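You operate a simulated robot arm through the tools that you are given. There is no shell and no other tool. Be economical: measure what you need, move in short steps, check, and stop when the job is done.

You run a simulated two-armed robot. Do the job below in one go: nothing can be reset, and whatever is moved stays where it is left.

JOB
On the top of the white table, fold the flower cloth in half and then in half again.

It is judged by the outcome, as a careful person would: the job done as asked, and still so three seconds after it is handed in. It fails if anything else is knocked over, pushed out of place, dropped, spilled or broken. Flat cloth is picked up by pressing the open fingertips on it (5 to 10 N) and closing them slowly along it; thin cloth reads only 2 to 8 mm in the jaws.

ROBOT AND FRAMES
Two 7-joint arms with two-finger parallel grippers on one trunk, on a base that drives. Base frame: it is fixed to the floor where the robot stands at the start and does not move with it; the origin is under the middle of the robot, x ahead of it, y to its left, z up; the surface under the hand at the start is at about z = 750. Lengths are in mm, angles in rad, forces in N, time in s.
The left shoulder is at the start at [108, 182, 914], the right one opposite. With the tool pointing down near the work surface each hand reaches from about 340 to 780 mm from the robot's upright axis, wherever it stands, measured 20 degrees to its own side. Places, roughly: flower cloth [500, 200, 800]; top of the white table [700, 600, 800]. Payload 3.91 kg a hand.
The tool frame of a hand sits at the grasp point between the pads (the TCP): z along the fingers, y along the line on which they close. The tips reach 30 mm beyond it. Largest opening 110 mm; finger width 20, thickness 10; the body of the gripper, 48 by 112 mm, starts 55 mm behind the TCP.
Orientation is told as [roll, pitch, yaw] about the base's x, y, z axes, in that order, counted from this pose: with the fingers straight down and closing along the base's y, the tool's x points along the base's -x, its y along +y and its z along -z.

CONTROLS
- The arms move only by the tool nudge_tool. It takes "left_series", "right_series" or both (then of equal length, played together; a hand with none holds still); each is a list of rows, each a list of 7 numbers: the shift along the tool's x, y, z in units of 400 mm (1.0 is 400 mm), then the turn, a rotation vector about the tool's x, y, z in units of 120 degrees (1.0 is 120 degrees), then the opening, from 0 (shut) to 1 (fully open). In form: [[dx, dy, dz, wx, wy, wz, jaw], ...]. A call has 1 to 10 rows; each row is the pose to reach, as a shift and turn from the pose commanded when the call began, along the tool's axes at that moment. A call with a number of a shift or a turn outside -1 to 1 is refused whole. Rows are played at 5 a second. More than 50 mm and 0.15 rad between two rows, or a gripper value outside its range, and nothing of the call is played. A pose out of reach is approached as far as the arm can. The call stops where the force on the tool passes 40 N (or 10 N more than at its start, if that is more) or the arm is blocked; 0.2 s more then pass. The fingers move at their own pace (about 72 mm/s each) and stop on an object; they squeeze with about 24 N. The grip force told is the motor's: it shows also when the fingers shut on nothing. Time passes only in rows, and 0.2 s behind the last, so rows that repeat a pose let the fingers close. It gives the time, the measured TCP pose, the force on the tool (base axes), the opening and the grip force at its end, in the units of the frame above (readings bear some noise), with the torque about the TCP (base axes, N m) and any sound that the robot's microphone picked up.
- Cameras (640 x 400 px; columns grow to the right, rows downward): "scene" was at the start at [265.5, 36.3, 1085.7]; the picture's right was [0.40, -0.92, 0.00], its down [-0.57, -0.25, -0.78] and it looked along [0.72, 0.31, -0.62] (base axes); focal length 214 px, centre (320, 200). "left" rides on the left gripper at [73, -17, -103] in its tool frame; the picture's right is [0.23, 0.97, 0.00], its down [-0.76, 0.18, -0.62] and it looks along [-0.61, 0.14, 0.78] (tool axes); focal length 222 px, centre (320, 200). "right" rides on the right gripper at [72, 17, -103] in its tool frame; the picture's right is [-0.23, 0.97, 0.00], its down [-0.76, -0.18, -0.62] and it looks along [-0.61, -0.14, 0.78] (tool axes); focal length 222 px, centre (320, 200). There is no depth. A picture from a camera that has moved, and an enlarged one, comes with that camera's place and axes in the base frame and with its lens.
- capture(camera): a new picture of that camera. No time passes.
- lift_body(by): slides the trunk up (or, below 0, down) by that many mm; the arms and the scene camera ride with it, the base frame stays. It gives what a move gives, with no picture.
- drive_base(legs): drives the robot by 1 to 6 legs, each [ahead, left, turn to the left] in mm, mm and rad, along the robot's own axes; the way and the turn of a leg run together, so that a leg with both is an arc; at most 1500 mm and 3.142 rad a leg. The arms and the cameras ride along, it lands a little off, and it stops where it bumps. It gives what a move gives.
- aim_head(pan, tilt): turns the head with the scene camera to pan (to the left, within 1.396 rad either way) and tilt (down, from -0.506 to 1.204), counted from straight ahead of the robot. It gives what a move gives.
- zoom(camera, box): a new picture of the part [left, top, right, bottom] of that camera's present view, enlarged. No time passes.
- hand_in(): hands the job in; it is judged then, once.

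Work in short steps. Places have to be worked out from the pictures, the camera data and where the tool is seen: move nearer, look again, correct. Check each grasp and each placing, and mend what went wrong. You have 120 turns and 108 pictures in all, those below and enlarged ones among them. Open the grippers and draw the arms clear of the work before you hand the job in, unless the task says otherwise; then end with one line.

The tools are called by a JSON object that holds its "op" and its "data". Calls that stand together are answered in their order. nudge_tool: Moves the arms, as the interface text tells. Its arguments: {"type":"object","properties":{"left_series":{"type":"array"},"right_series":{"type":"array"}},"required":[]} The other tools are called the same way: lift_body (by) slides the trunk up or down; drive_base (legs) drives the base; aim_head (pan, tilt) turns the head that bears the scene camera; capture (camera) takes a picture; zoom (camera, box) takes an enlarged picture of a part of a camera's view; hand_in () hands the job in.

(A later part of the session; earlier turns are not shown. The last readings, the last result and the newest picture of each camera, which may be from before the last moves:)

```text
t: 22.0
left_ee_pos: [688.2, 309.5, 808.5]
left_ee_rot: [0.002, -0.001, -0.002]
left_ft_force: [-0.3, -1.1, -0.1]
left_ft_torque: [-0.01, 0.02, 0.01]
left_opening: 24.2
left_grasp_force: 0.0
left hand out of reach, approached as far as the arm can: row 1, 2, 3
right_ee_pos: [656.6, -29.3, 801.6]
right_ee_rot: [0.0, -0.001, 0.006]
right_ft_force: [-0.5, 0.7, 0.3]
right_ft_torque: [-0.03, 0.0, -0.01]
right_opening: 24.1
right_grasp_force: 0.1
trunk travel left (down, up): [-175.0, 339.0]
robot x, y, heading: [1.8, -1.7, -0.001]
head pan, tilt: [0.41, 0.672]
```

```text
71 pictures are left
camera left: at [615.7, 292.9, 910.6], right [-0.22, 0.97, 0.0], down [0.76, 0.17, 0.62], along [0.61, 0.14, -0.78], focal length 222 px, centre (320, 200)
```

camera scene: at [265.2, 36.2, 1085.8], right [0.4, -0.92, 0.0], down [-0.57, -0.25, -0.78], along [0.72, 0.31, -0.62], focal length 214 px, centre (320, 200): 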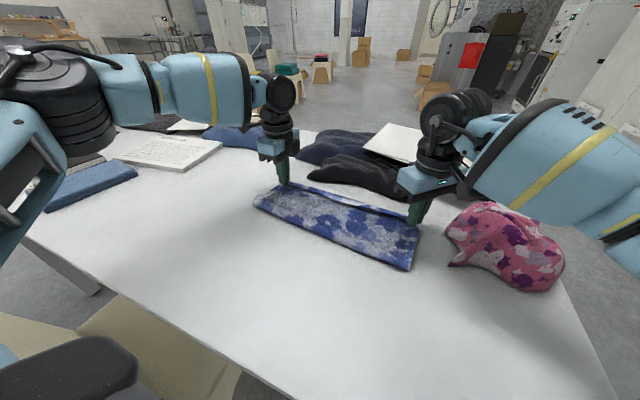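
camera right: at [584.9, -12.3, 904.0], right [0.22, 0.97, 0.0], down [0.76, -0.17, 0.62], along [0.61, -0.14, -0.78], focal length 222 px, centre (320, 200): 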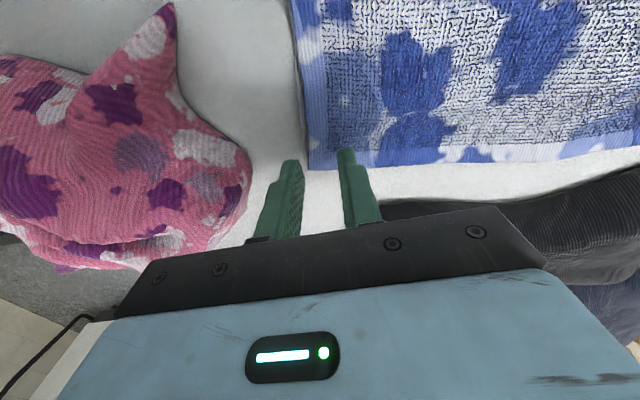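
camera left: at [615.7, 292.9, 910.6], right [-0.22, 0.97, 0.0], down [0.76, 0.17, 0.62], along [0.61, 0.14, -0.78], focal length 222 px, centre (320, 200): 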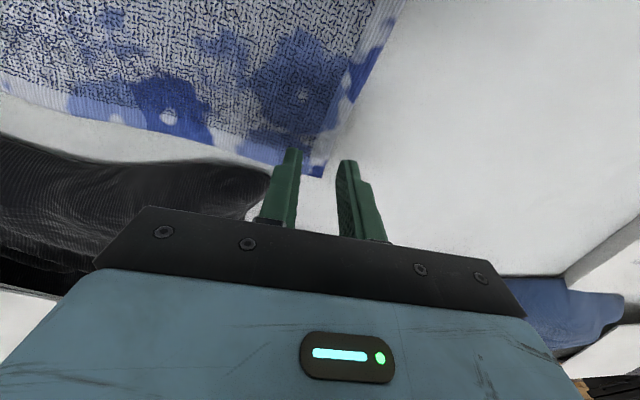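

The left hand is at its radial limit. Raising the trunk 80 mm should bring the shoulders nearer wrist height and add reach.

{"op": "lift_body", "data": {"by": 80}}

{"op": "nudge_tool", "data": {"left_series": [[-0.01, -0.01, 0.1, 0, 0, 0, 0.22], [-0.03, -0.03, 0.2, 0, 0, 0, 0.22]], "right_series": [[0, 0, 0.1, 0, 0, 0, 0.22], [-0.005, 0, 0.2, 0, 0, 0, 0.22]]}}

{"op": "capture", "data": {"camera": "left"}}

{"op": "capture", "data": {"camera": "right"}}

```text
t: 23.2
left_ee_pos: [677.4, 311.1, 932.5]
left_ee_rot: [0.0, -0.073, -0.003]
left_ft_force: [0.0, 0.3, -0.9]
left_ft_torque: [0.04, 0.0, -0.02]
left_opening: 24.3
left_grasp_force: 0.1
right_ee_pos: [659.2, -27.7, 882.9]
right_ee_rot: [0.001, 0.0, 0.005]
right_ft_force: [0.4, 0.3, -0.6]
right_ft_torque: [-0.02, -0.02, -0.01]
right_opening: 24.2
right_grasp_force: 0.1
trunk travel left (down, up): [-255.0, 259.0]
robot x, y, heading: [1.1, 0.1, 0.002]
head pan, tilt: [0.41, 0.672]
```

```text
t: 23.8
left_ee_pos: [687.0, 316.6, 875.9]
left_ee_rot: [0.002, -0.074, -0.004]
left_ft_force: [-0.1, 0.8, 0.6]
left_ft_torque: [0.01, -0.04, 0.04]
left_opening: 24.3
left_grasp_force: 0.1
left hand out of reach, approached as far as the arm can: row 1, 2
right_ee_pos: [659.9, -29.0, 802.5]
right_ee_rot: [-0.002, 0.0, 0.006]
right_ft_force: [-0.7, 0.0, 0.7]
right_ft_torque: [0.05, 0.02, -0.03]
right_opening: 24.3
right_grasp_force: 0.2
trunk travel left (down, up): [-255.0, 259.0]
robot x, y, heading: [-1.5, -7.5, 0.002]
head pan, tilt: [0.41, 0.672]
```

```text
70 pictures are left
camera left: at [606.8, 300.4, 971.9], right [-0.22, 0.97, -0.02], down [0.71, 0.18, 0.68], along [0.66, 0.14, -0.73], focal length 222 px, centre (320, 200)
```

left: 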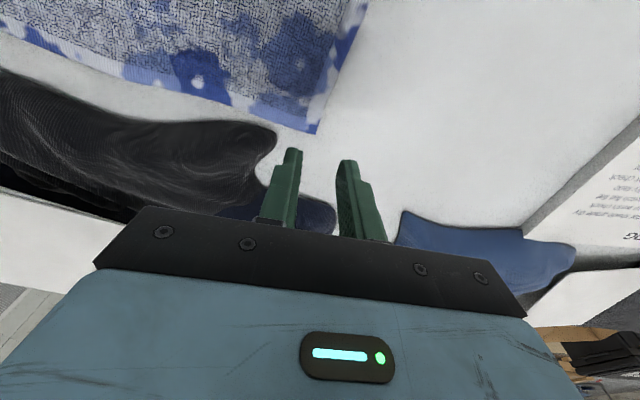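

```text
69 pictures are left
camera right: at [587.4, -12.2, 905.2], right [0.22, 0.98, 0.0], down [0.76, -0.17, 0.62], along [0.61, -0.14, -0.78], focal length 222 px, centre (320, 200)
```

right: 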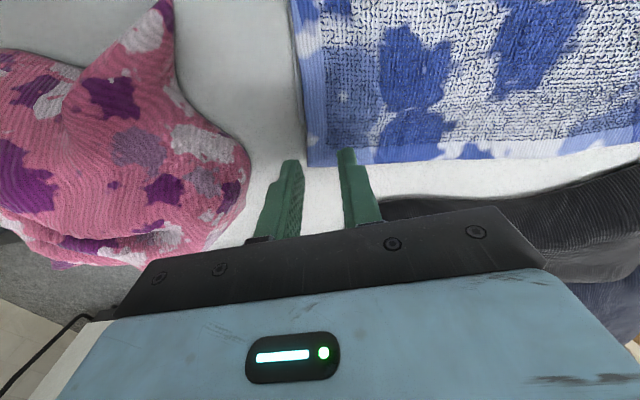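

The left arm seems stuck in an awkward configuration, so I'll pull it back and up, level it and re-approach.

{"op": "nudge_tool", "data": {"left_series": [[0.1, 0, 0, 0, 0.018, 0, 0.22], [0.2, 0, 0, 0, 0.035, 0, 0.22], [0.25, 0, 0, 0, 0.035, 0, 0.22]]}}

```text
t: 24.6
left_ee_pos: [586.4, 317.9, 869.0]
left_ee_rot: [0.001, -0.002, -0.001]
left_ft_force: [-0.1, 0.0, 1.2]
left_ft_torque: [0.02, 0.03, 0.0]
left_opening: 24.3
left_grasp_force: 0.0
right_ee_pos: [660.4, -28.7, 803.1]
right_ee_rot: [0.0, -0.001, 0.008]
right_ft_force: [0.2, -0.4, -0.8]
right_ft_torque: [0.0, 0.01, -0.02]
right_opening: 24.2
right_grasp_force: 0.0
trunk travel left (down, up): [-255.0, 259.0]
robot x, y, heading: [1.7, -5.6, -0.002]
head pan, tilt: [0.41, 0.672]
```

Now I'll re-approach towards (700,298,806).

{"op": "nudge_tool", "data": {"left_series": [[-0.1, -0.02, 0, 0, 0, 0, 0.22], [-0.2, -0.04, 0.04, 0, 0, 0, 0.22], [-0.27, -0.05, 0.1, 0, 0, 0, 0.22], [-0.285, -0.05, 0.157, 0, 0, 0, 0.22]]}}

```text
t: 25.6
left_ee_pos: [678.0, 319.8, 836.6]
left_ee_rot: [0.0, -0.001, -0.002]
left_ft_force: [0.3, 0.9, 0.0]
left_ft_torque: [-0.01, 0.01, 0.03]
left_opening: 24.3
left_grasp_force: 0.0
left hand out of reach, approached as far as the arm can: row 3, 4
right_ee_pos: [660.1, -28.6, 803.2]
right_ee_rot: [0.0, -0.001, 0.006]
right_ft_force: [-0.2, -0.4, -0.8]
right_ft_torque: [0.01, -0.02, -0.02]
right_opening: 24.2
right_grasp_force: 0.0
trunk travel left (down, up): [-255.0, 259.0]
robot x, y, heading: [-0.6, 0.3, 0.001]
head pan, tilt: [0.41, 0.672]
```

Height doesn't help, so I'll drive forward a little instead. First I'll look down to check the clearance to the table.

{"op": "aim_head", "data": {"pan": 0.0, "tilt": 1.2}}

{"op": "capture", "data": {"camera": "scene"}}

```text
t: 26.5
left_ee_pos: [676.2, 320.5, 836.6]
left_ee_rot: [0.0, -0.002, -0.003]
left_ft_force: [0.6, 0.1, -0.6]
left_ft_torque: [0.02, 0.0, 0.0]
left_opening: 24.0
left_grasp_force: 0.1
right_ee_pos: [660.1, -28.7, 801.9]
right_ee_rot: [0.0, -0.001, 0.007]
right_ft_force: [-0.2, -1.1, -0.1]
right_ft_torque: [0.02, 0.0, -0.01]
right_opening: 24.1
right_grasp_force: 0.1
trunk travel left (down, up): [-255.0, 259.0]
robot x, y, heading: [-0.4, -1.9, -0.005]
head pan, tilt: [0.0, 1.201]
```

```text
68 pictures are left
camera scene: at [214.1, 2.1, 1135.6], right [0.0, -1.0, 0.0], down [-0.93, 0.0, -0.36], along [0.36, 0.0, -0.93], focal length 214 px, centre (320, 200)
```

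scene: 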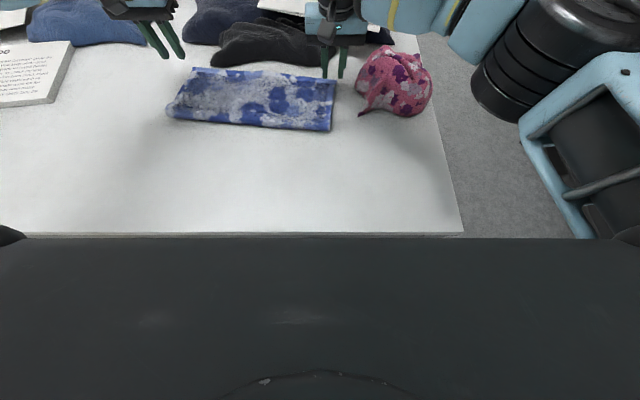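

Front clearance is unclear, so rather than drive I'll tilt the left hand so its fingers point slightly forward. That brings the wrist nearer the robot.

{"op": "nudge_tool", "data": {"left_series": [[0.02, 0, 0, 0, -0.06, 0, 0.22], [0.02, 0, 0, 0, -0.12, 0, 0.22], [0.0, -0.02, 0, 0, -0.15, 0, 0.22], [-0.02, -0.055, 0.03, 0, -0.15, 0, 0.22], [-0.04, -0.055, 0.06, 0, -0.15, 0, 0.22], [-0.04, -0.055, 0.075, 0, -0.15, 0, 0.22]]}}

{"op": "capture", "data": {"camera": "left"}}

```text
t: 27.9
left_ee_pos: [694.2, 294.9, 805.3]
left_ee_rot: [0.001, -0.315, -0.003]
left_ft_force: [0.4, 0.3, -0.2]
left_ft_torque: [0.01, -0.01, -0.01]
left_opening: 24.6
left_grasp_force: 0.2
right_ee_pos: [660.4, -28.9, 803.5]
right_ee_rot: [0.001, -0.002, 0.005]
right_ft_force: [0.0, -1.0, 0.1]
right_ft_torque: [-0.01, 0.0, -0.02]
right_opening: 24.3
right_grasp_force: 0.1
trunk travel left (down, up): [-255.0, 259.0]
robot x, y, heading: [0.6, 3.0, -0.003]
head pan, tilt: [0.0, 1.201]
```

```text
67 pictures are left
camera left: at [592.2, 278.2, 880.7], right [-0.21, 0.97, -0.07], down [0.53, 0.18, 0.83], along [0.82, 0.14, -0.55], focal length 222 px, centre (320, 200)
```

left: 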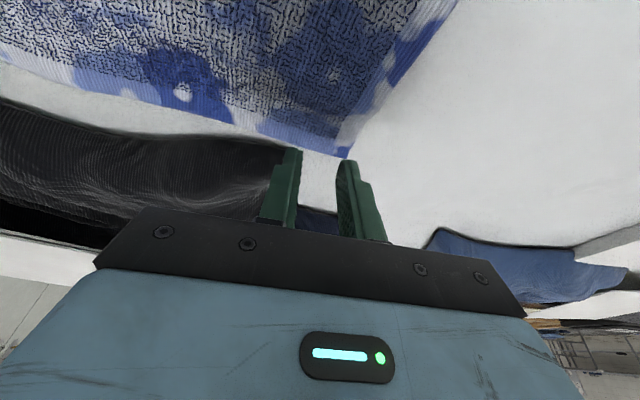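

Now it's reachable, with the left corner at about (716,310). I'll lower both hands to a light press.

{"op": "nudge_tool", "data": {"left_series": [[0.008, 0.01, 0.025, 0, 0, 0, 0.22], [0.0155, 0.01, 0.0475, 0, 0, 0, 0.22], [0.0178, 0.01, 0.0546, 0, 0, 0, 0.22]], "right_series": [[0, 0, 0.02, 0, 0, 0, 0.22], [0, 0, 0.04, 0, 0, 0, 0.22], [0, 0, 0.047, 0, 0, 0, 0.22]]}}

```text
t: 28.7
left_ee_pos: [693.5, 299.4, 784.6]
left_ee_rot: [0.001, -0.318, -0.001]
left_ft_force: [-1.0, 0.9, 11.0]
left_ft_torque: [-0.03, 0.06, -0.03]
left_opening: 24.2
left_grasp_force: 0.1
right_ee_pos: [660.7, -28.8, 785.4]
right_ee_rot: [0.001, -0.003, 0.007]
right_ft_force: [0.1, 0.2, 0.8]
right_ft_torque: [0.03, 0.02, -0.01]
right_opening: 24.0
right_grasp_force: 0.0
trunk travel left (down, up): [-255.0, 259.0]
robot x, y, heading: [-1.1, -0.3, 0.001]
head pan, tilt: [0.0, 1.201]
```

Left reads 11 N. The right isn't pressing yet, so I'll lower it 3 mm more and then close both slowly.

{"op": "nudge_tool", "data": {"left_series": [[0, 0, 0, 0, 0, 0, 0.22], [0, 0, 0, 0, 0, 0, 0.22], [0, 0, 0, 0, 0, 0, 0.18], [0, 0, 0, 0, 0, 0, 0.14], [0, 0, 0, 0, 0, 0, 0.1], [0, 0, 0, 0, 0, 0, 0.06], [0, 0, 0, 0, 0, 0, 0.03], [0, 0, 0, 0, 0, 0, 0], [0, 0, 0, 0, 0, 0, 0]], "right_series": [[0, 0, 0.005, 0, 0, 0, 0.22], [0, 0, 0.0085, 0, 0, 0, 0.22], [0, 0, 0.0085, 0, 0, 0, 0.18], [0, 0, 0.0085, 0, 0, 0, 0.14], [0, 0, 0.0085, 0, 0, 0, 0.1], [0, 0, 0.0085, 0, 0, 0, 0.06], [0, 0, 0.0085, 0, 0, 0, 0.03], [0, 0, 0.0085, 0, 0, 0, 0], [0, 0, 0.0085, 0, 0, 0, 0]]}}

{"op": "capture", "data": {"camera": "left"}}

{"op": "capture", "data": {"camera": "right"}}

```text
t: 30.7
left_ee_pos: [690.6, 296.3, 783.5]
left_ee_rot: [0.001, -0.319, -0.003]
left_ft_force: [-1.4, -10.4, 16.4]
left_ft_torque: [-0.38, 0.02, -0.04]
left_opening: 3.7
left_grasp_force: 24.4
right_ee_pos: [658.2, -28.2, 782.3]
right_ee_rot: [0.002, -0.002, 0.007]
right_ft_force: [0.7, 10.5, 12.4]
right_ft_torque: [0.44, -0.01, -0.03]
right_opening: 3.9
right_grasp_force: 23.8
trunk travel left (down, up): [-255.0, 259.0]
robot x, y, heading: [-3.3, -2.1, -0.001]
head pan, tilt: [0.0, 1.201]
```

```text
66 pictures are left
camera left: at [589.9, 281.4, 858.8], right [-0.21, 0.97, -0.07], down [0.53, 0.18, 0.83], along [0.82, 0.14, -0.55], focal length 222 px, centre (320, 200)
```

left: 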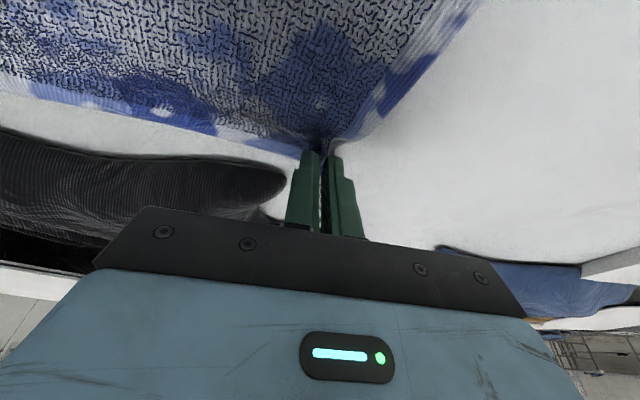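

```text
65 pictures are left
camera right: at [585.5, -11.6, 885.1], right [0.22, 0.98, 0.0], down [0.76, -0.17, 0.63], along [0.61, -0.14, -0.78], focal length 222 px, centre (320, 200)
```

right: 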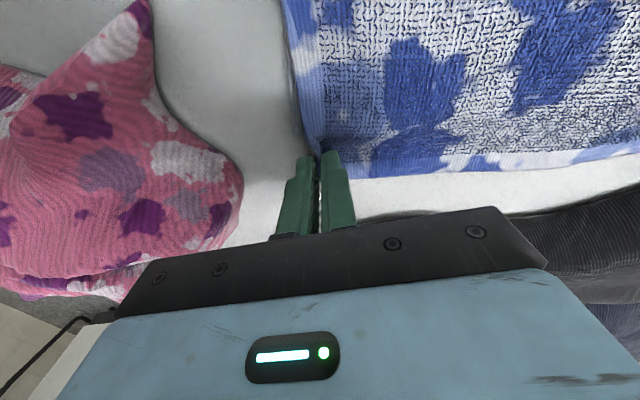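

Both far corners are pinched right at the edge. I'll swing them up and back in an arc over the crease to unroll, then inspect.

{"op": "nudge_tool", "data": {"left_series": [[-0.016, 0, -0.084, 0, 0.02, 0, 0], [-0.009, 0, -0.171, 0, 0.04, 0, 0], [0.019, 0, -0.254, 0, 0.06, 0, 0], [0.067, 0, -0.325, 0, 0.08, 0, 0], [0.1325, 0, -0.381, 0, 0.1, 0, 0], [0.212, 0, -0.42, 0, 0.125, 0, 0], [0.2965, 0, -0.435, 0, 0.15, 0, 0]], "right_series": [[0.011, 0, -0.085, 0, 0, 0, 0], [0.045, 0, -0.165, 0, 0, 0, 0], [0.0975, 0, -0.235, 0, 0, 0, 0], [0.165, 0, -0.2875, 0, 0, 0, 0], [0.245, 0, -0.32, 0, 0, 0, 0], [0.3325, 0, -0.3325, 0, 0, 0, 0], [0.4175, 0, -0.32, 0, 0, 0, 0]]}}

{"op": "aim_head", "data": {"pan": 0.41, "tilt": 0.8}}

{"op": "capture", "data": {"camera": "scene"}}

{"op": "capture", "data": {"camera": "left"}}

{"op": "capture", "data": {"camera": "right"}}

```text
t: 32.3
left_ee_pos: [523.6, 296.3, 909.5]
left_ee_rot: [0.001, -0.002, -0.001]
left_ft_force: [-1.3, -7.6, 0.7]
left_ft_torque: [-0.23, -0.01, 0.03]
left_opening: 3.3
left_grasp_force: 24.1
right_ee_pos: [494.3, -31.5, 913.1]
right_ee_rot: [-0.002, -0.003, 0.004]
right_ft_force: [0.5, 6.2, -0.3]
right_ft_torque: [0.24, -0.01, -0.06]
right_opening: 4.0
right_grasp_force: 24.0
trunk travel left (down, up): [-255.0, 259.0]
robot x, y, heading: [-1.3, -0.3, 0.001]
head pan, tilt: [0.0, 1.201]
```

```text
t: 33.2
left_ee_pos: [525.0, 296.1, 910.2]
left_ee_rot: [0.0, -0.002, -0.005]
left_ft_force: [-0.6, -8.1, 0.6]
left_ft_torque: [-0.21, -0.02, 0.09]
left_opening: 3.5
left_grasp_force: 23.7
right_ee_pos: [494.5, -29.7, 912.9]
right_ee_rot: [-0.001, -0.001, 0.006]
right_ft_force: [-0.2, 7.0, -0.3]
right_ft_torque: [0.25, -0.01, -0.04]
right_opening: 4.0
right_grasp_force: 23.7
trunk travel left (down, up): [-255.0, 259.0]
robot x, y, heading: [-5.1, 0.5, -0.001]
head pan, tilt: [0.41, 0.799]
```

```text
64 pictures are left
camera scene: at [232.1, 34.1, 1163.2], right [0.4, -0.92, 0.0], down [-0.66, -0.29, -0.7], along [0.64, 0.28, -0.72], focal length 214 px, centre (320, 200)
```

scene: 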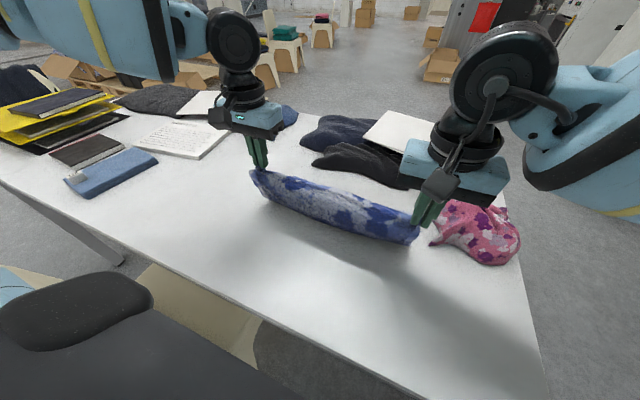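

```text
63 pictures are left
camera left: at [452.2, 279.9, 1013.0], right [-0.22, 0.97, 0.0], down [0.76, 0.18, 0.62], along [0.61, 0.14, -0.78], focal length 222 px, centre (320, 200)
```

left: 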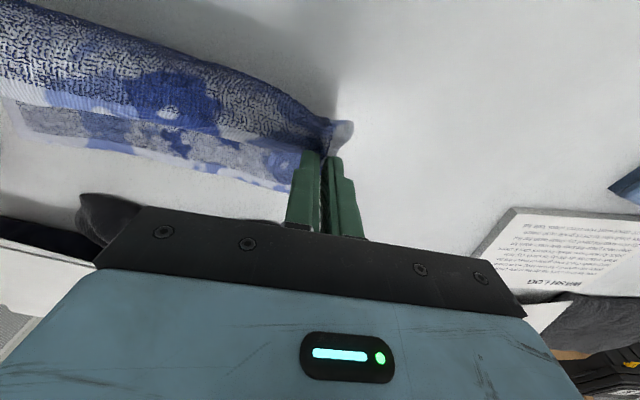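

```text
62 pictures are left
camera right: at [422.0, -13.0, 1014.6], right [0.22, 0.98, 0.0], down [0.76, -0.17, 0.62], along [0.61, -0.14, -0.78], focal length 222 px, centre (320, 200)
```

right: 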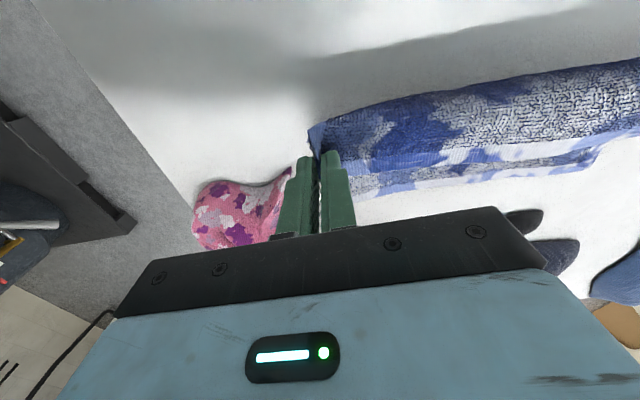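

The bottom far edge runs from about (660,325) to (635,-36), so the crease should sit near x≈520 on the left and 495 on the right. I'll lower the hands back towards the robot to unroll the cloth past that line.

{"op": "nudge_tool", "data": {"left_series": [[0.04, 0.005, 0.05, 0, 0, 0, 0], [0.08, 0.01, 0.11, 0, 0, 0, 0], [0.1, 0.015, 0.18, 0, 0, 0, 0], [0.1, 0.015, 0.2, 0, 0, 0, 0]], "right_series": [[0.04, 0.01, 0.05, 0, 0, 0, 0], [0.08, 0.02, 0.11, 0, 0, 0, 0], [0.1, 0.025, 0.18, 0, 0, 0, 0], [0.1, 0.025, 0.2, 0, 0, 0, 0]]}}

{"op": "capture", "data": {"camera": "scene"}}

{"op": "capture", "data": {"camera": "left"}}

```text
t: 34.2
left_ee_pos: [487.1, 303.5, 829.0]
left_ee_rot: [0.001, -0.002, -0.001]
left_ft_force: [-0.7, -4.1, 0.8]
left_ft_torque: [-0.18, -0.01, 0.04]
left_opening: 3.3
left_grasp_force: 23.5
right_ee_pos: [454.4, -19.0, 827.6]
right_ee_rot: [0.0, -0.002, 0.009]
right_ft_force: [0.6, 4.7, -0.1]
right_ft_torque: [0.15, 0.02, -0.03]
right_opening: 4.2
right_grasp_force: 23.5
trunk travel left (down, up): [-255.0, 259.0]
robot x, y, heading: [0.4, 2.8, -0.001]
head pan, tilt: [0.41, 0.799]
```

```text
61 pictures are left
camera scene: at [232.1, 34.1, 1163.3], right [0.4, -0.92, 0.0], down [-0.66, -0.29, -0.7], along [0.64, 0.28, -0.72], focal length 214 px, centre (320, 200)
```

scene: 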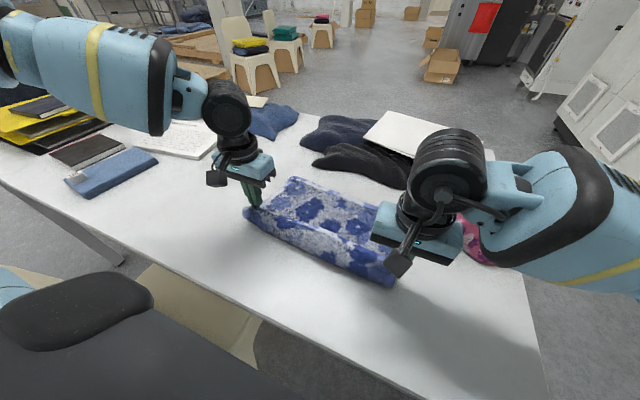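

```text
60 pictures are left
camera left: at [412.7, 287.2, 930.9], right [-0.22, 0.97, 0.0], down [0.76, 0.18, 0.62], along [0.61, 0.14, -0.78], focal length 222 px, centre (320, 200)
```

left: 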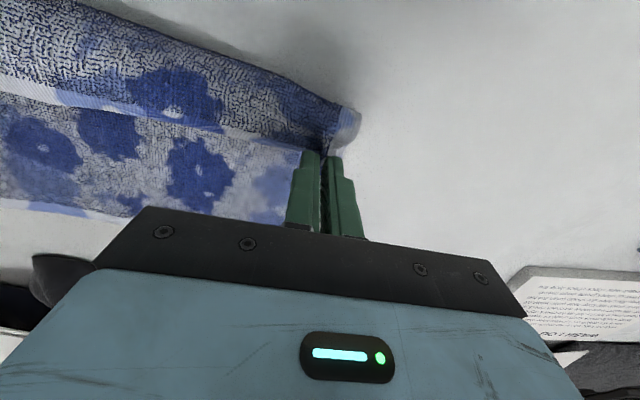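

Unrolled far enough. Now I'll arc over again with the hands landing at x≈648 and 623, just short of the bottom far edge.

{"op": "nudge_tool", "data": {"left_series": [[-0.0575, 0.002, -0.075, 0, 0, 0, 0], [-0.125, 0.004, -0.12, 0, 0, 0, 0], [-0.1825, 0.006, -0.13, 0, 0, 0, 0], [-0.25, 0.007, -0.12, 0, 0, 0, 0], [-0.3125, 0.007, -0.0875, 0, 0, 0, 0], [-0.3575, 0.007, -0.025, 0, 0, 0, 0], [-0.3875, 0.007, 0.025, 0, 0, 0, 0], [-0.4025, 0.007, 0.075, 0, 0, 0, 0], [-0.4025, 0.007, 0.09, 0, 0, 0, 0]], "right_series": [[-0.06, 0, -0.075, 0, 0, 0, 0], [-0.13, 0, -0.12, 0, 0, 0, 0], [-0.1925, 0, -0.13, 0, 0, 0, 0], [-0.2625, 0, -0.12, 0, 0, 0, 0], [-0.3275, 0, -0.0875, 0, 0, 0, 0], [-0.375, 0, -0.025, 0, 0, 0, 0], [-0.4075, 0, 0.025, 0, 0, 0, 0], [-0.4225, 0, 0.075, 0, 0, 0, 0], [-0.4225, 0, 0.09, 0, 0, 0, 0]]}}

{"op": "capture", "data": {"camera": "scene"}}

{"op": "capture", "data": {"camera": "left"}}

{"op": "capture", "data": {"camera": "right"}}

```text
t: 36.2
left_ee_pos: [647.5, 305.2, 794.0]
left_ee_rot: [0.0, 0.0, -0.003]
left_ft_force: [-0.1, -4.3, 0.5]
left_ft_torque: [-0.11, 0.0, 0.02]
left_opening: 3.4
left_grasp_force: 24.7
right_ee_pos: [621.1, -17.7, 792.3]
right_ee_rot: [0.0, -0.002, 0.007]
right_ft_force: [0.4, 5.1, 0.1]
right_ft_torque: [0.15, -0.02, -0.06]
right_opening: 3.9
right_grasp_force: 23.8
trunk travel left (down, up): [-255.0, 259.0]
robot x, y, heading: [2.2, 1.6, 0.001]
head pan, tilt: [0.41, 0.799]
```

```text
59 pictures are left
camera scene: at [232.0, 34.1, 1163.3], right [0.4, -0.92, 0.0], down [-0.66, -0.29, -0.7], along [0.64, 0.28, -0.72], focal length 214 px, centre (320, 200)
```

scene: 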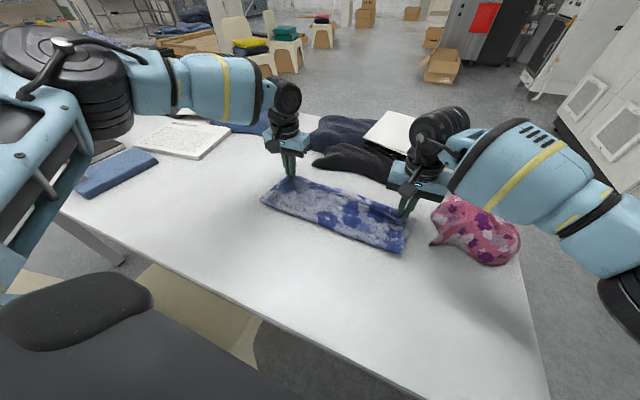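

```text
58 pictures are left
camera left: at [574.3, 289.1, 895.9], right [-0.22, 0.97, 0.0], down [0.76, 0.18, 0.62], along [0.61, 0.14, -0.78], focal length 222 px, centre (320, 200)
```

left: 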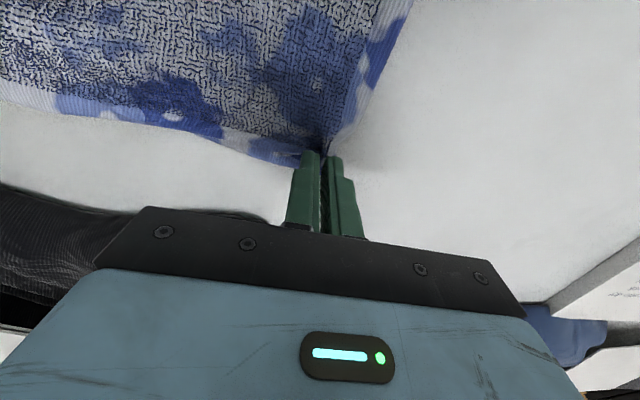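

```text
57 pictures are left
camera right: at [548.5, -0.5, 894.7], right [0.22, 0.98, 0.0], down [0.76, -0.17, 0.62], along [0.61, -0.14, -0.78], focal length 222 px, centre (320, 200)
```

right: 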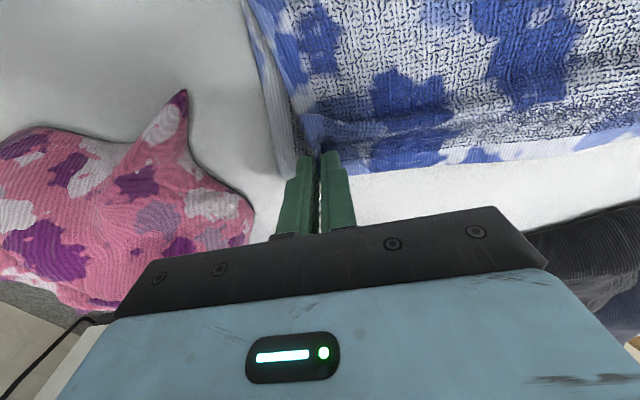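

This looks well aligned. I'll lower to light contact and open to 30 mm so the pinch spreads flat, then rise.

{"op": "nudge_tool", "data": {"left_series": [[0, 0, 0.02, 0, 0, 0, 0], [0, 0, 0.02, 0, 0, 0, 0.08], [0, 0, 0.02, 0, 0, 0, 0.16], [0, 0, 0.02, 0, 0, 0, 0.25], [0, 0, -0.02, 0, 0, 0, 0.25], [0, 0, -0.1, 0, 0, 0, 0.25], [0, 0, -0.2, 0, 0, 0, 0.25]], "right_series": [[0, 0, 0.015, 0, 0, 0, 0], [0, 0, 0.015, 0, 0, 0, 0.08], [0, 0, 0.015, 0, 0, 0, 0.16], [0, 0, 0.015, 0, 0, 0, 0.25], [0, 0, -0.02, 0, 0, 0, 0.25], [0, 0, -0.1, 0, 0, 0, 0.25], [0, 0, -0.2, 0, 0, 0, 0.25]]}}

{"op": "zoom", "data": {"camera": "scene", "box": [240, 150, 440, 270]}}

{"op": "capture", "data": {"camera": "left"}}

{"op": "capture", "data": {"camera": "right"}}

```text
t: 37.8
left_ee_pos: [647.2, 307.2, 872.8]
left_ee_rot: [0.0, -0.001, -0.004]
left_ft_force: [-0.4, 0.4, -0.2]
left_ft_torque: [0.0, -0.01, -0.01]
left_opening: 27.5
left_grasp_force: 0.1
right_ee_pos: [621.9, -17.1, 874.7]
right_ee_rot: [-0.001, -0.002, 0.004]
right_ft_force: [-0.1, -0.1, -0.1]
right_ft_torque: [-0.03, 0.01, 0.02]
right_opening: 27.5
right_grasp_force: 0.0
trunk travel left (down, up): [-255.0, 259.0]
robot x, y, heading: [0.8, -0.7, -0.003]
head pan, tilt: [0.41, 0.799]
```

```text
3.20 times, centred on (340, 210) of scene
camera zoom: at [231.4, 34.0, 1163.4], right [0.4, -0.92, 0.0], down [-0.66, -0.29, -0.7], along [0.64, 0.28, -0.72], focal length 686 px, centre (256, 168)
```

zoom: 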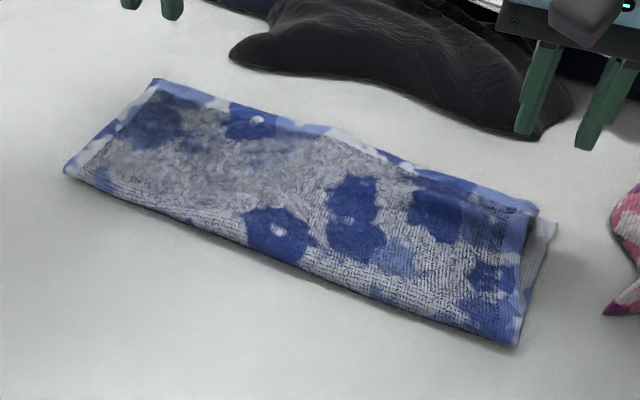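

```text
55 pictures are left
camera left: at [574.0, 289.7, 975.0], right [-0.22, 0.97, 0.0], down [0.76, 0.18, 0.62], along [0.61, 0.14, -0.78], focal length 222 px, centre (320, 200)
```

left: 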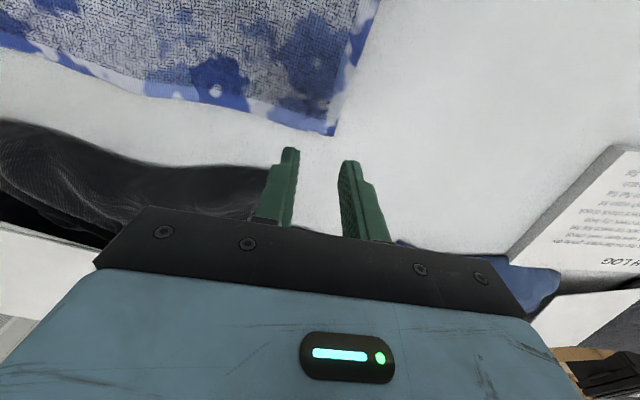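

```text
54 pictures are left
camera right: at [548.1, 0.5, 976.2], right [0.22, 0.98, 0.0], down [0.76, -0.17, 0.62], along [0.61, -0.14, -0.78], focal length 222 px, centre (320, 200)
```

right: 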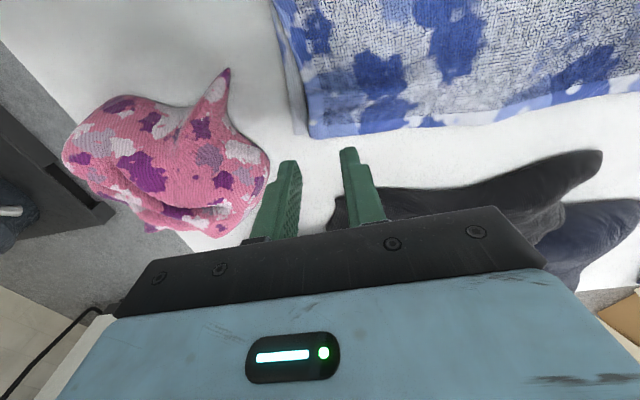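

The first fold is now neat, with the edges matched and the packet at about x 520–650, y -38–330. Next I'll park the right hand clear and bring the left hand over the middle of the left edge at about (595,330).

{"op": "nudge_tool", "data": {"left_series": [[0.04, 0.005, 0, 0, 0, 0, 0.364], [0.08, 0.01, 0, 0, 0, 0, 0.364], [0.13, 0.01, 0.05, 0, 0, 0, 0.364], [0.13, 0.01, 0.1, 0, 0, 0, 0.364], [0.13, 0.01, 0.14, 0, 0, 0, 0.364]], "right_series": [[0, 0, -0.1, 0, 0, 0, 0.25], [0, -0.05, -0.2, 0, 0, 0, 0.25], [0.05, -0.15, -0.25, 0, 0, 0, 0.25], [0.1, -0.25, -0.25, 0, 0, 0, 0.25], [0.2, -0.3, -0.25, 0, 0, 0, 0.25]]}}

{"op": "nudge_tool", "data": {"right_series": [[0.05, -0.1, 0, 0, 0, 0, 0.25], [0.1, -0.2, 0, 0, 0, 0, 0.25], [0.15, -0.3, 0, 0, 0, 0, 0.25]]}}

{"op": "capture", "data": {"camera": "left"}}

{"op": "capture", "data": {"camera": "scene"}}

```text
t: 39.0
left_ee_pos: [595.4, 311.6, 818.1]
left_ee_rot: [0.001, -0.002, -0.004]
left_ft_force: [-0.5, 0.2, -0.1]
left_ft_torque: [-0.01, -0.03, 0.02]
left_opening: 39.9
left_grasp_force: 0.0
right_ee_pos: [542.9, -139.1, 972.7]
right_ee_rot: [-0.001, -0.004, 0.005]
right_ft_force: [-1.4, -0.1, -0.7]
right_ft_torque: [0.01, -0.02, 0.0]
right_opening: 27.5
right_grasp_force: 0.1
trunk travel left (down, up): [-255.0, 259.0]
robot x, y, heading: [-0.9, 1.4, -0.005]
head pan, tilt: [0.41, 0.799]
```

```text
t: 39.8
left_ee_pos: [597.0, 309.9, 820.5]
left_ee_rot: [0.002, -0.002, -0.002]
left_ft_force: [-1.3, 0.3, -1.2]
left_ft_torque: [0.02, -0.01, -0.02]
left_opening: 40.3
left_grasp_force: 0.1
right_ee_pos: [481.6, -262.1, 973.0]
right_ee_rot: [-0.001, -0.001, 0.007]
right_ft_force: [-0.2, -0.4, -0.1]
right_ft_torque: [0.03, -0.04, -0.05]
right_opening: 27.5
right_grasp_force: 0.1
trunk travel left (down, up): [-255.0, 259.0]
robot x, y, heading: [-0.3, -0.7, -0.001]
head pan, tilt: [0.41, 0.799]
```

```text
53 pictures are left
camera left: at [523.0, 293.5, 921.9], right [-0.22, 0.97, 0.0], down [0.76, 0.17, 0.63], along [0.61, 0.14, -0.78], focal length 222 px, centre (320, 200)
```

left: 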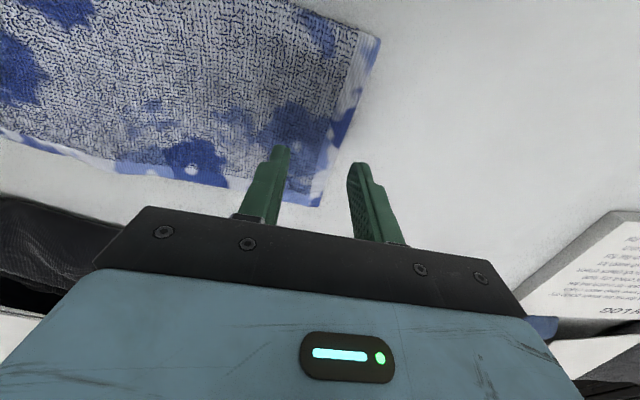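

```text
52 pictures are left
camera scene: at [231.5, 33.2, 1163.5], right [0.4, -0.92, 0.0], down [-0.66, -0.29, -0.7], along [0.64, 0.28, -0.72], focal length 214 px, centre (320, 200)
```

scene: 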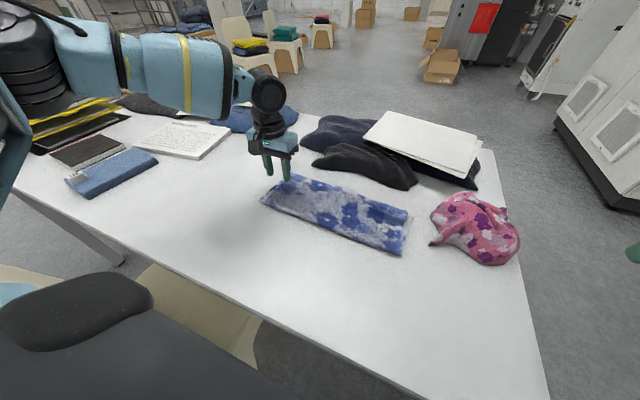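

The left edge at x≈595 lies at y≈327, and the outer pad is just beyond it. I'll lower to a press.

{"op": "nudge_tool", "data": {"left_series": [[0, -0.004, 0.03, 0, 0, 0, 0.364], [0, -0.004, 0.06, 0, 0, 0, 0.364], [0, -0.004, 0.075, 0, 0, 0, 0.364], [0, -0.004, 0.08, 0, 0, 0, 0.364]]}}

```text
t: 40.8
left_ee_pos: [595.7, 311.0, 785.9]
left_ee_rot: [0.0, -0.004, -0.002]
left_ft_force: [0.3, 0.4, 3.7]
left_ft_torque: [-0.1, 0.02, 0.03]
left_opening: 40.1
left_grasp_force: 0.1
right_ee_pos: [481.4, -260.8, 971.6]
right_ee_rot: [-0.001, -0.002, 0.007]
right_ft_force: [0.3, 0.4, -0.2]
right_ft_torque: [0.02, -0.01, 0.03]
right_opening: 27.4
right_grasp_force: 0.1
trunk travel left (down, up): [-255.0, 259.0]
robot x, y, heading: [1.0, -1.2, 0.001]
head pan, tilt: [0.41, 0.799]
```

Light contact at 3.7 N. I'll press 3 mm deeper so the outer tip meets the table, then close slowly.

{"op": "nudge_tool", "data": {"left_series": [[0, 0, 0.0075, 0, 0, 0, 0.364], [0, 0, 0.0085, 0, 0, 0, 0.32], [0, 0, 0.0085, 0, 0, 0, 0.28], [0, 0, 0.0085, 0, 0, 0, 0.24], [0, 0, 0.0085, 0, 0, 0, 0.2], [0, 0, 0.0085, 0, 0, 0, 0.16], [0, 0, 0.0085, 0, 0, 0, 0.12], [0, 0, 0.0085, 0, 0, 0, 0.06], [0, 0, 0.0085, 0, 0, 0, 0], [0, 0, 0.0085, 0, 0, 0, 0]]}}

{"op": "capture", "data": {"camera": "left"}}

```text
t: 43.0
left_ee_pos: [596.4, 309.0, 784.6]
left_ee_rot: [0.0, -0.006, -0.001]
left_ft_force: [1.3, -5.0, 24.0]
left_ft_torque: [-0.32, 0.01, 0.01]
left_opening: 5.1
left_grasp_force: 24.3
right_ee_pos: [480.0, -260.7, 972.5]
right_ee_rot: [0.002, -0.001, 0.006]
right_ft_force: [0.3, 0.1, 0.2]
right_ft_torque: [-0.01, 0.0, -0.03]
right_opening: 27.4
right_grasp_force: 0.0
trunk travel left (down, up): [-255.0, 259.0]
robot x, y, heading: [-0.7, 2.2, 0.002]
head pan, tilt: [0.41, 0.799]
```

```text
51 pictures are left
camera left: at [522.2, 292.0, 886.8], right [-0.22, 0.97, 0.0], down [0.76, 0.17, 0.63], along [0.61, 0.14, -0.78], focal length 222 px, centre (320, 200)
```

left: 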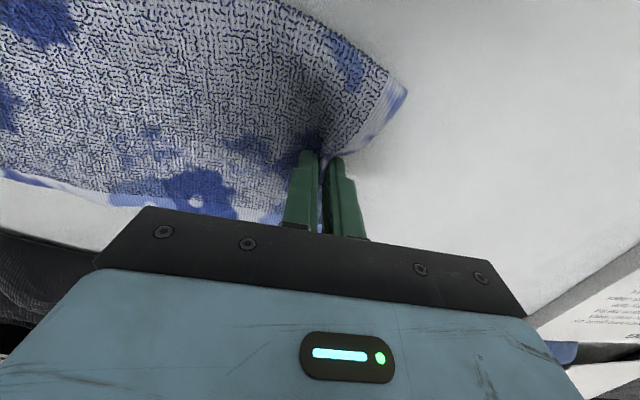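

Opening is 5.1 mm and the whole edge drew in. I'll lift 50 mm and look at whether both layers came.

{"op": "nudge_tool", "data": {"left_series": [[0, 0, -0.04, 0, 0, 0, 0], [0, -0.01, -0.09, 0, 0, 0, 0], [0, -0.02, -0.14, 0, 0, 0, 0]]}}

{"op": "zoom", "data": {"camera": "scene", "box": [220, 120, 440, 270]}}

{"op": "capture", "data": {"camera": "left"}}

```text
t: 43.8
left_ee_pos: [594.3, 302.7, 836.0]
left_ee_rot: [0.002, -0.001, -0.004]
left_ft_force: [0.2, 0.5, 1.1]
left_ft_torque: [0.01, 0.03, 0.02]
left_opening: 4.4
left_grasp_force: 24.0
right_ee_pos: [482.2, -261.0, 972.9]
right_ee_rot: [0.0, -0.002, 0.007]
right_ft_force: [0.3, 0.2, 0.1]
right_ft_torque: [0.0, 0.0, -0.01]
right_opening: 27.4
right_grasp_force: 0.0
trunk travel left (down, up): [-255.0, 259.0]
robot x, y, heading: [-1.3, 1.9, -0.0]
head pan, tilt: [0.41, 0.799]
```

```text
2.67 times, centred on (330, 195) of scene
camera zoom: at [232.0, 34.1, 1163.3], right [0.4, -0.92, 0.0], down [-0.66, -0.29, -0.7], along [0.64, 0.28, -0.72], focal length 572 px, centre (293, 213)
```

zoom: 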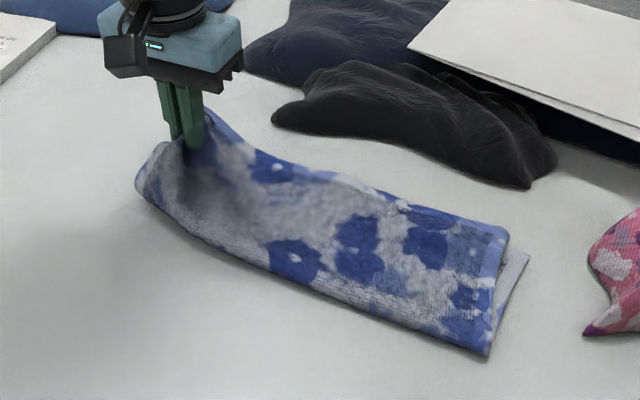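

```text
49 pictures are left
camera left: at [521.2, 285.0, 939.3], right [-0.22, 0.97, 0.0], down [0.76, 0.17, 0.62], along [0.61, 0.14, -0.78], focal length 222 px, centre (320, 200)
```

left: 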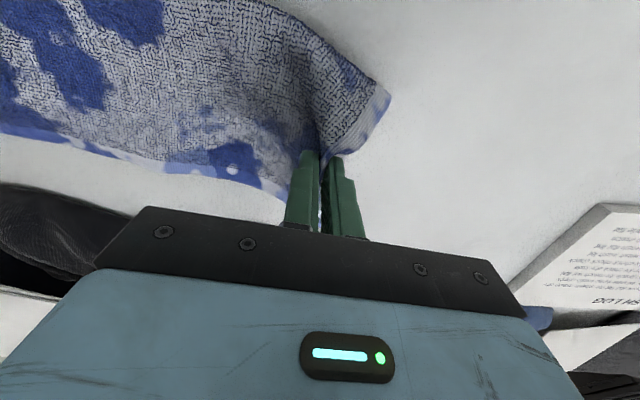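

It seems the whole left end is lifting. I'll lift further and check again.

{"op": "nudge_tool", "data": {"left_series": [[0, -0.05, -0.08, 0, 0, 0, 0], [0, -0.1, -0.15, 0, 0, 0, 0]]}}

{"op": "zoom", "data": {"camera": "scene", "box": [220, 100, 440, 270]}}

{"op": "capture", "data": {"camera": "left"}}

{"op": "capture", "data": {"camera": "right"}}

```text
t: 44.4
left_ee_pos: [593.3, 263.4, 900.8]
left_ee_rot: [0.002, -0.001, -0.002]
left_ft_force: [0.6, 0.7, -0.2]
left_ft_torque: [0.01, -0.01, -0.01]
left_opening: 4.6
left_grasp_force: 23.6
right_ee_pos: [482.7, -259.8, 973.3]
right_ee_rot: [0.002, -0.003, 0.006]
right_ft_force: [-0.1, 0.1, -0.6]
right_ft_torque: [0.01, 0.01, 0.04]
right_opening: 27.6
right_grasp_force: 0.1
trunk travel left (down, up): [-255.0, 259.0]
robot x, y, heading: [1.4, -1.8, -0.003]
head pan, tilt: [0.41, 0.799]
```

```text
2.35 times, centred on (330, 185) of scene
camera zoom: at [232.0, 33.9, 1163.3], right [0.4, -0.92, 0.0], down [-0.66, -0.29, -0.7], along [0.64, 0.28, -0.72], focal length 505 px, centre (296, 235)
```

zoom: 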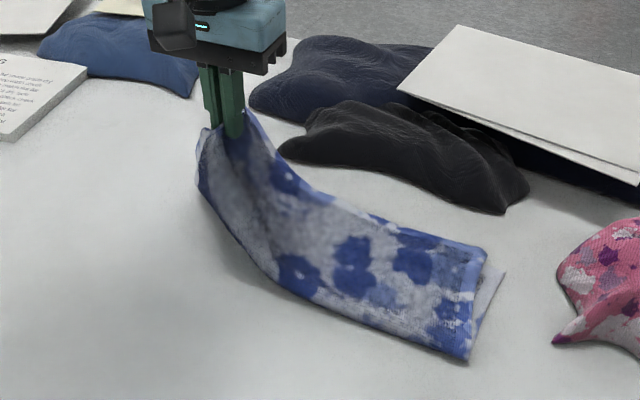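

```text
47 pictures are left
camera left: at [520.2, 246.9, 1002.9], right [-0.22, 0.97, 0.0], down [0.76, 0.17, 0.62], along [0.61, 0.14, -0.78], focal length 222 px, centre (320, 200)
```

left: 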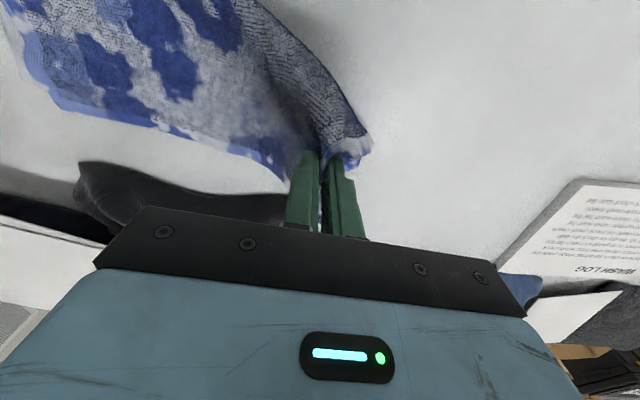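

```text
46 pictures are left
camera right: at [409.4, -243.7, 1075.3], right [0.22, 0.98, 0.0], down [0.76, -0.17, 0.62], along [0.61, -0.14, -0.78], focal length 222 px, centre (320, 200)
```

right: 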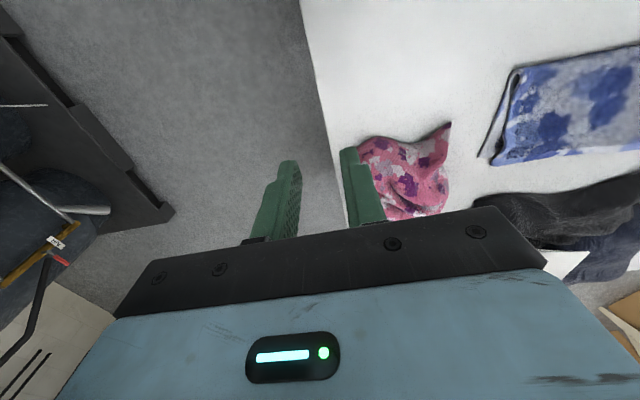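

No cloth is left behind on the table, so both layers are held. I'll carry the edge over in an arc to the right side, landing the TCP near (577,3) to allow for the edge unrolling about 35 mm ahead.

{"op": "nudge_tool", "data": {"left_series": [[0.0075, -0.1075, -0.035, 0, 0, 0, 0], [0.015, -0.2075, -0.0475, 0, 0, 0, 0], [0.02, -0.295, -0.0475, 0, 0, 0, 0], [0.025, -0.3825, -0.035, 0, 0, 0, 0], [0.03, -0.47, 0.0025, 0, 0, 0, 0], [0.035, -0.545, 0.0775, 0, 0, 0, 0], [0.04, -0.6075, 0.165, 0, 0, 0, 0], [0.0425, -0.645, 0.2525, 0, 0, 0, 0], [0.0425, -0.65, 0.26, 0, 0, 0, 0]]}}

{"op": "zoom", "data": {"camera": "scene", "box": [220, 100, 460, 280]}}

{"op": "capture", "data": {"camera": "left"}}

{"op": "zoom", "data": {"camera": "right", "box": [440, 0, 640, 200]}}

```text
t: 46.4
left_ee_pos: [503.9, 127.1, 809.9]
left_ee_rot: [0.0, -0.003, -0.001]
left_ft_force: [0.1, -0.7, 0.2]
left_ft_torque: [0.07, 0.0, 0.01]
left_opening: 4.4
left_grasp_force: 24.2
left hand out of reach, approached as far as the arm can: row 2, 3, 4, 5, 6, 7, 8, 9
right_ee_pos: [482.3, -260.7, 972.6]
right_ee_rot: [0.0, -0.003, 0.006]
right_ft_force: [0.0, -0.2, 0.3]
right_ft_torque: [0.01, -0.04, 0.01]
right_opening: 27.6
right_grasp_force: 0.1
trunk travel left (down, up): [-255.0, 259.0]
robot x, y, heading: [-1.4, -5.0, -0.002]
head pan, tilt: [0.41, 0.799]
```

```text
2.22 times, centred on (340, 190) of scene
camera zoom: at [232.0, 34.2, 1163.3], right [0.4, -0.92, 0.0], down [-0.66, -0.29, -0.7], along [0.64, 0.28, -0.72], focal length 477 px, centre (276, 222)
```

zoom: 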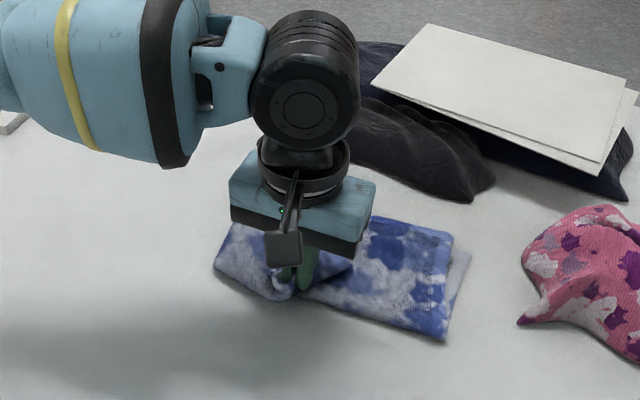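

```text
44 pictures are left
camera left: at [430.4, 110.9, 912.9], right [-0.22, 0.97, 0.0], down [0.76, 0.18, 0.62], along [0.61, 0.14, -0.78], focal length 222 px, centre (320, 200)
```

left: 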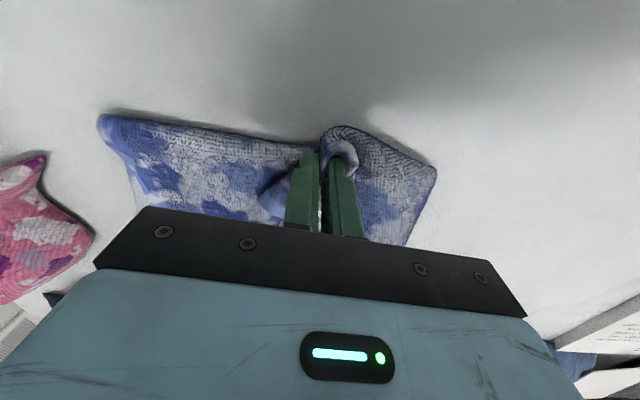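

```text
2.00 times, centred on (540, 100) of right
camera zoom: at [409.3, -243.4, 1075.4], right [0.22, 0.98, 0.0], down [0.76, -0.17, 0.62], along [0.61, -0.14, -0.78], focal length 444 px, centre (-120, 400)
```

zoom: 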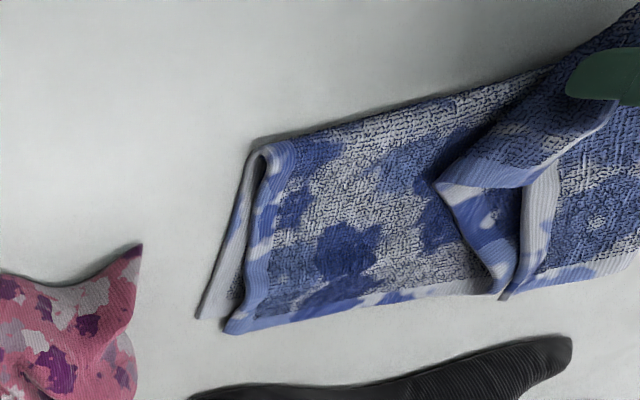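

The left arm hit a limit crossing over at yaw 0, which left the flap short and bunched, but still held. I'll lift, rotate to yaw about -0.65 (the natural angle for reaching across) and re-form the hang.

{"op": "nudge_tool", "data": {"left_series": [[0, 0, -0.03, 0, 0, 0.06, 0], [0, 0, -0.08, 0, 0, 0.12, 0], [0, 0.01, -0.13, 0, 0, 0.18, 0], [-0.03, 0.02, -0.18, 0, 0, 0.24, 0], [-0.07, 0.03, -0.22, 0, 0, 0.31, 0], [-0.11, 0.04, -0.24, 0, 0, 0.31, 0], [-0.15, 0.05, -0.24, 0, 0, 0.31, 0]]}}

{"op": "zoom", "data": {"camera": "scene", "box": [220, 100, 460, 280]}}

{"op": "zoom", "data": {"camera": "right", "box": [440, 0, 640, 200]}}

```text
t: 48.0
left_ee_pos: [548.6, 157.1, 899.4]
left_ee_rot: [0.0, -0.002, -0.653]
left_ft_force: [0.1, -0.2, 0.3]
left_ft_torque: [0.03, -0.01, 0.07]
left_opening: 4.4
left_grasp_force: 23.7
left hand out of reach, approached as far as the arm can: row 6, 7
right_ee_pos: [482.6, -260.3, 973.5]
right_ee_rot: [0.0, -0.002, 0.008]
right_ft_force: [0.1, -1.2, 0.4]
right_ft_torque: [-0.02, -0.04, -0.01]
right_opening: 27.5
right_grasp_force: 0.0
trunk travel left (down, up): [-255.0, 259.0]
robot x, y, heading: [1.2, 1.1, -0.003]
head pan, tilt: [0.41, 0.799]
```

```text
2.22 times, centred on (340, 190) of scene
camera zoom: at [232.2, 34.2, 1163.2], right [0.4, -0.92, 0.0], down [-0.66, -0.29, -0.7], along [0.64, 0.28, -0.72], focal length 477 px, centre (276, 222)
```

zoom: 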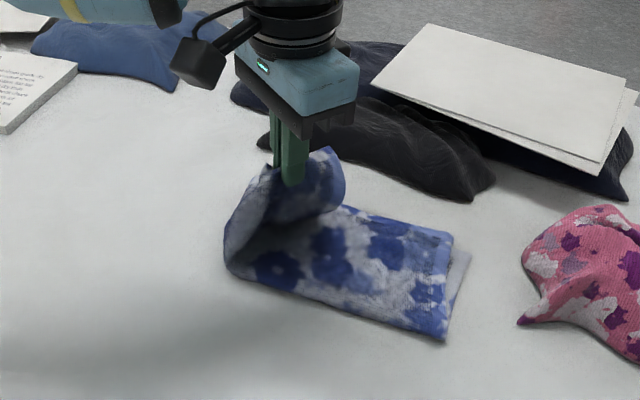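

```text
2.00 times, centred on (540, 100) of right
camera zoom: at [409.6, -243.4, 1075.3], right [0.22, 0.98, 0.0], down [0.76, -0.17, 0.62], along [0.61, -0.14, -0.78], focal length 444 px, centre (-120, 400)
```

zoom: 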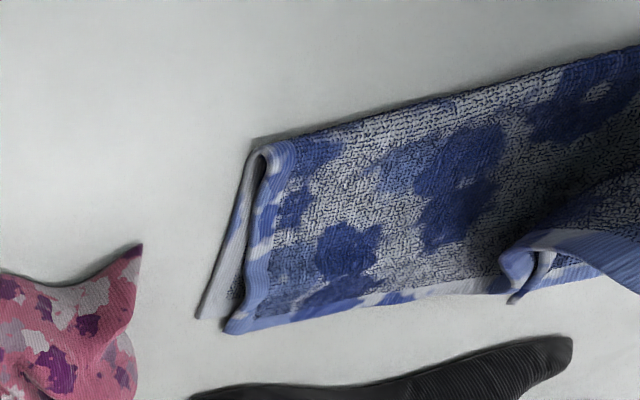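

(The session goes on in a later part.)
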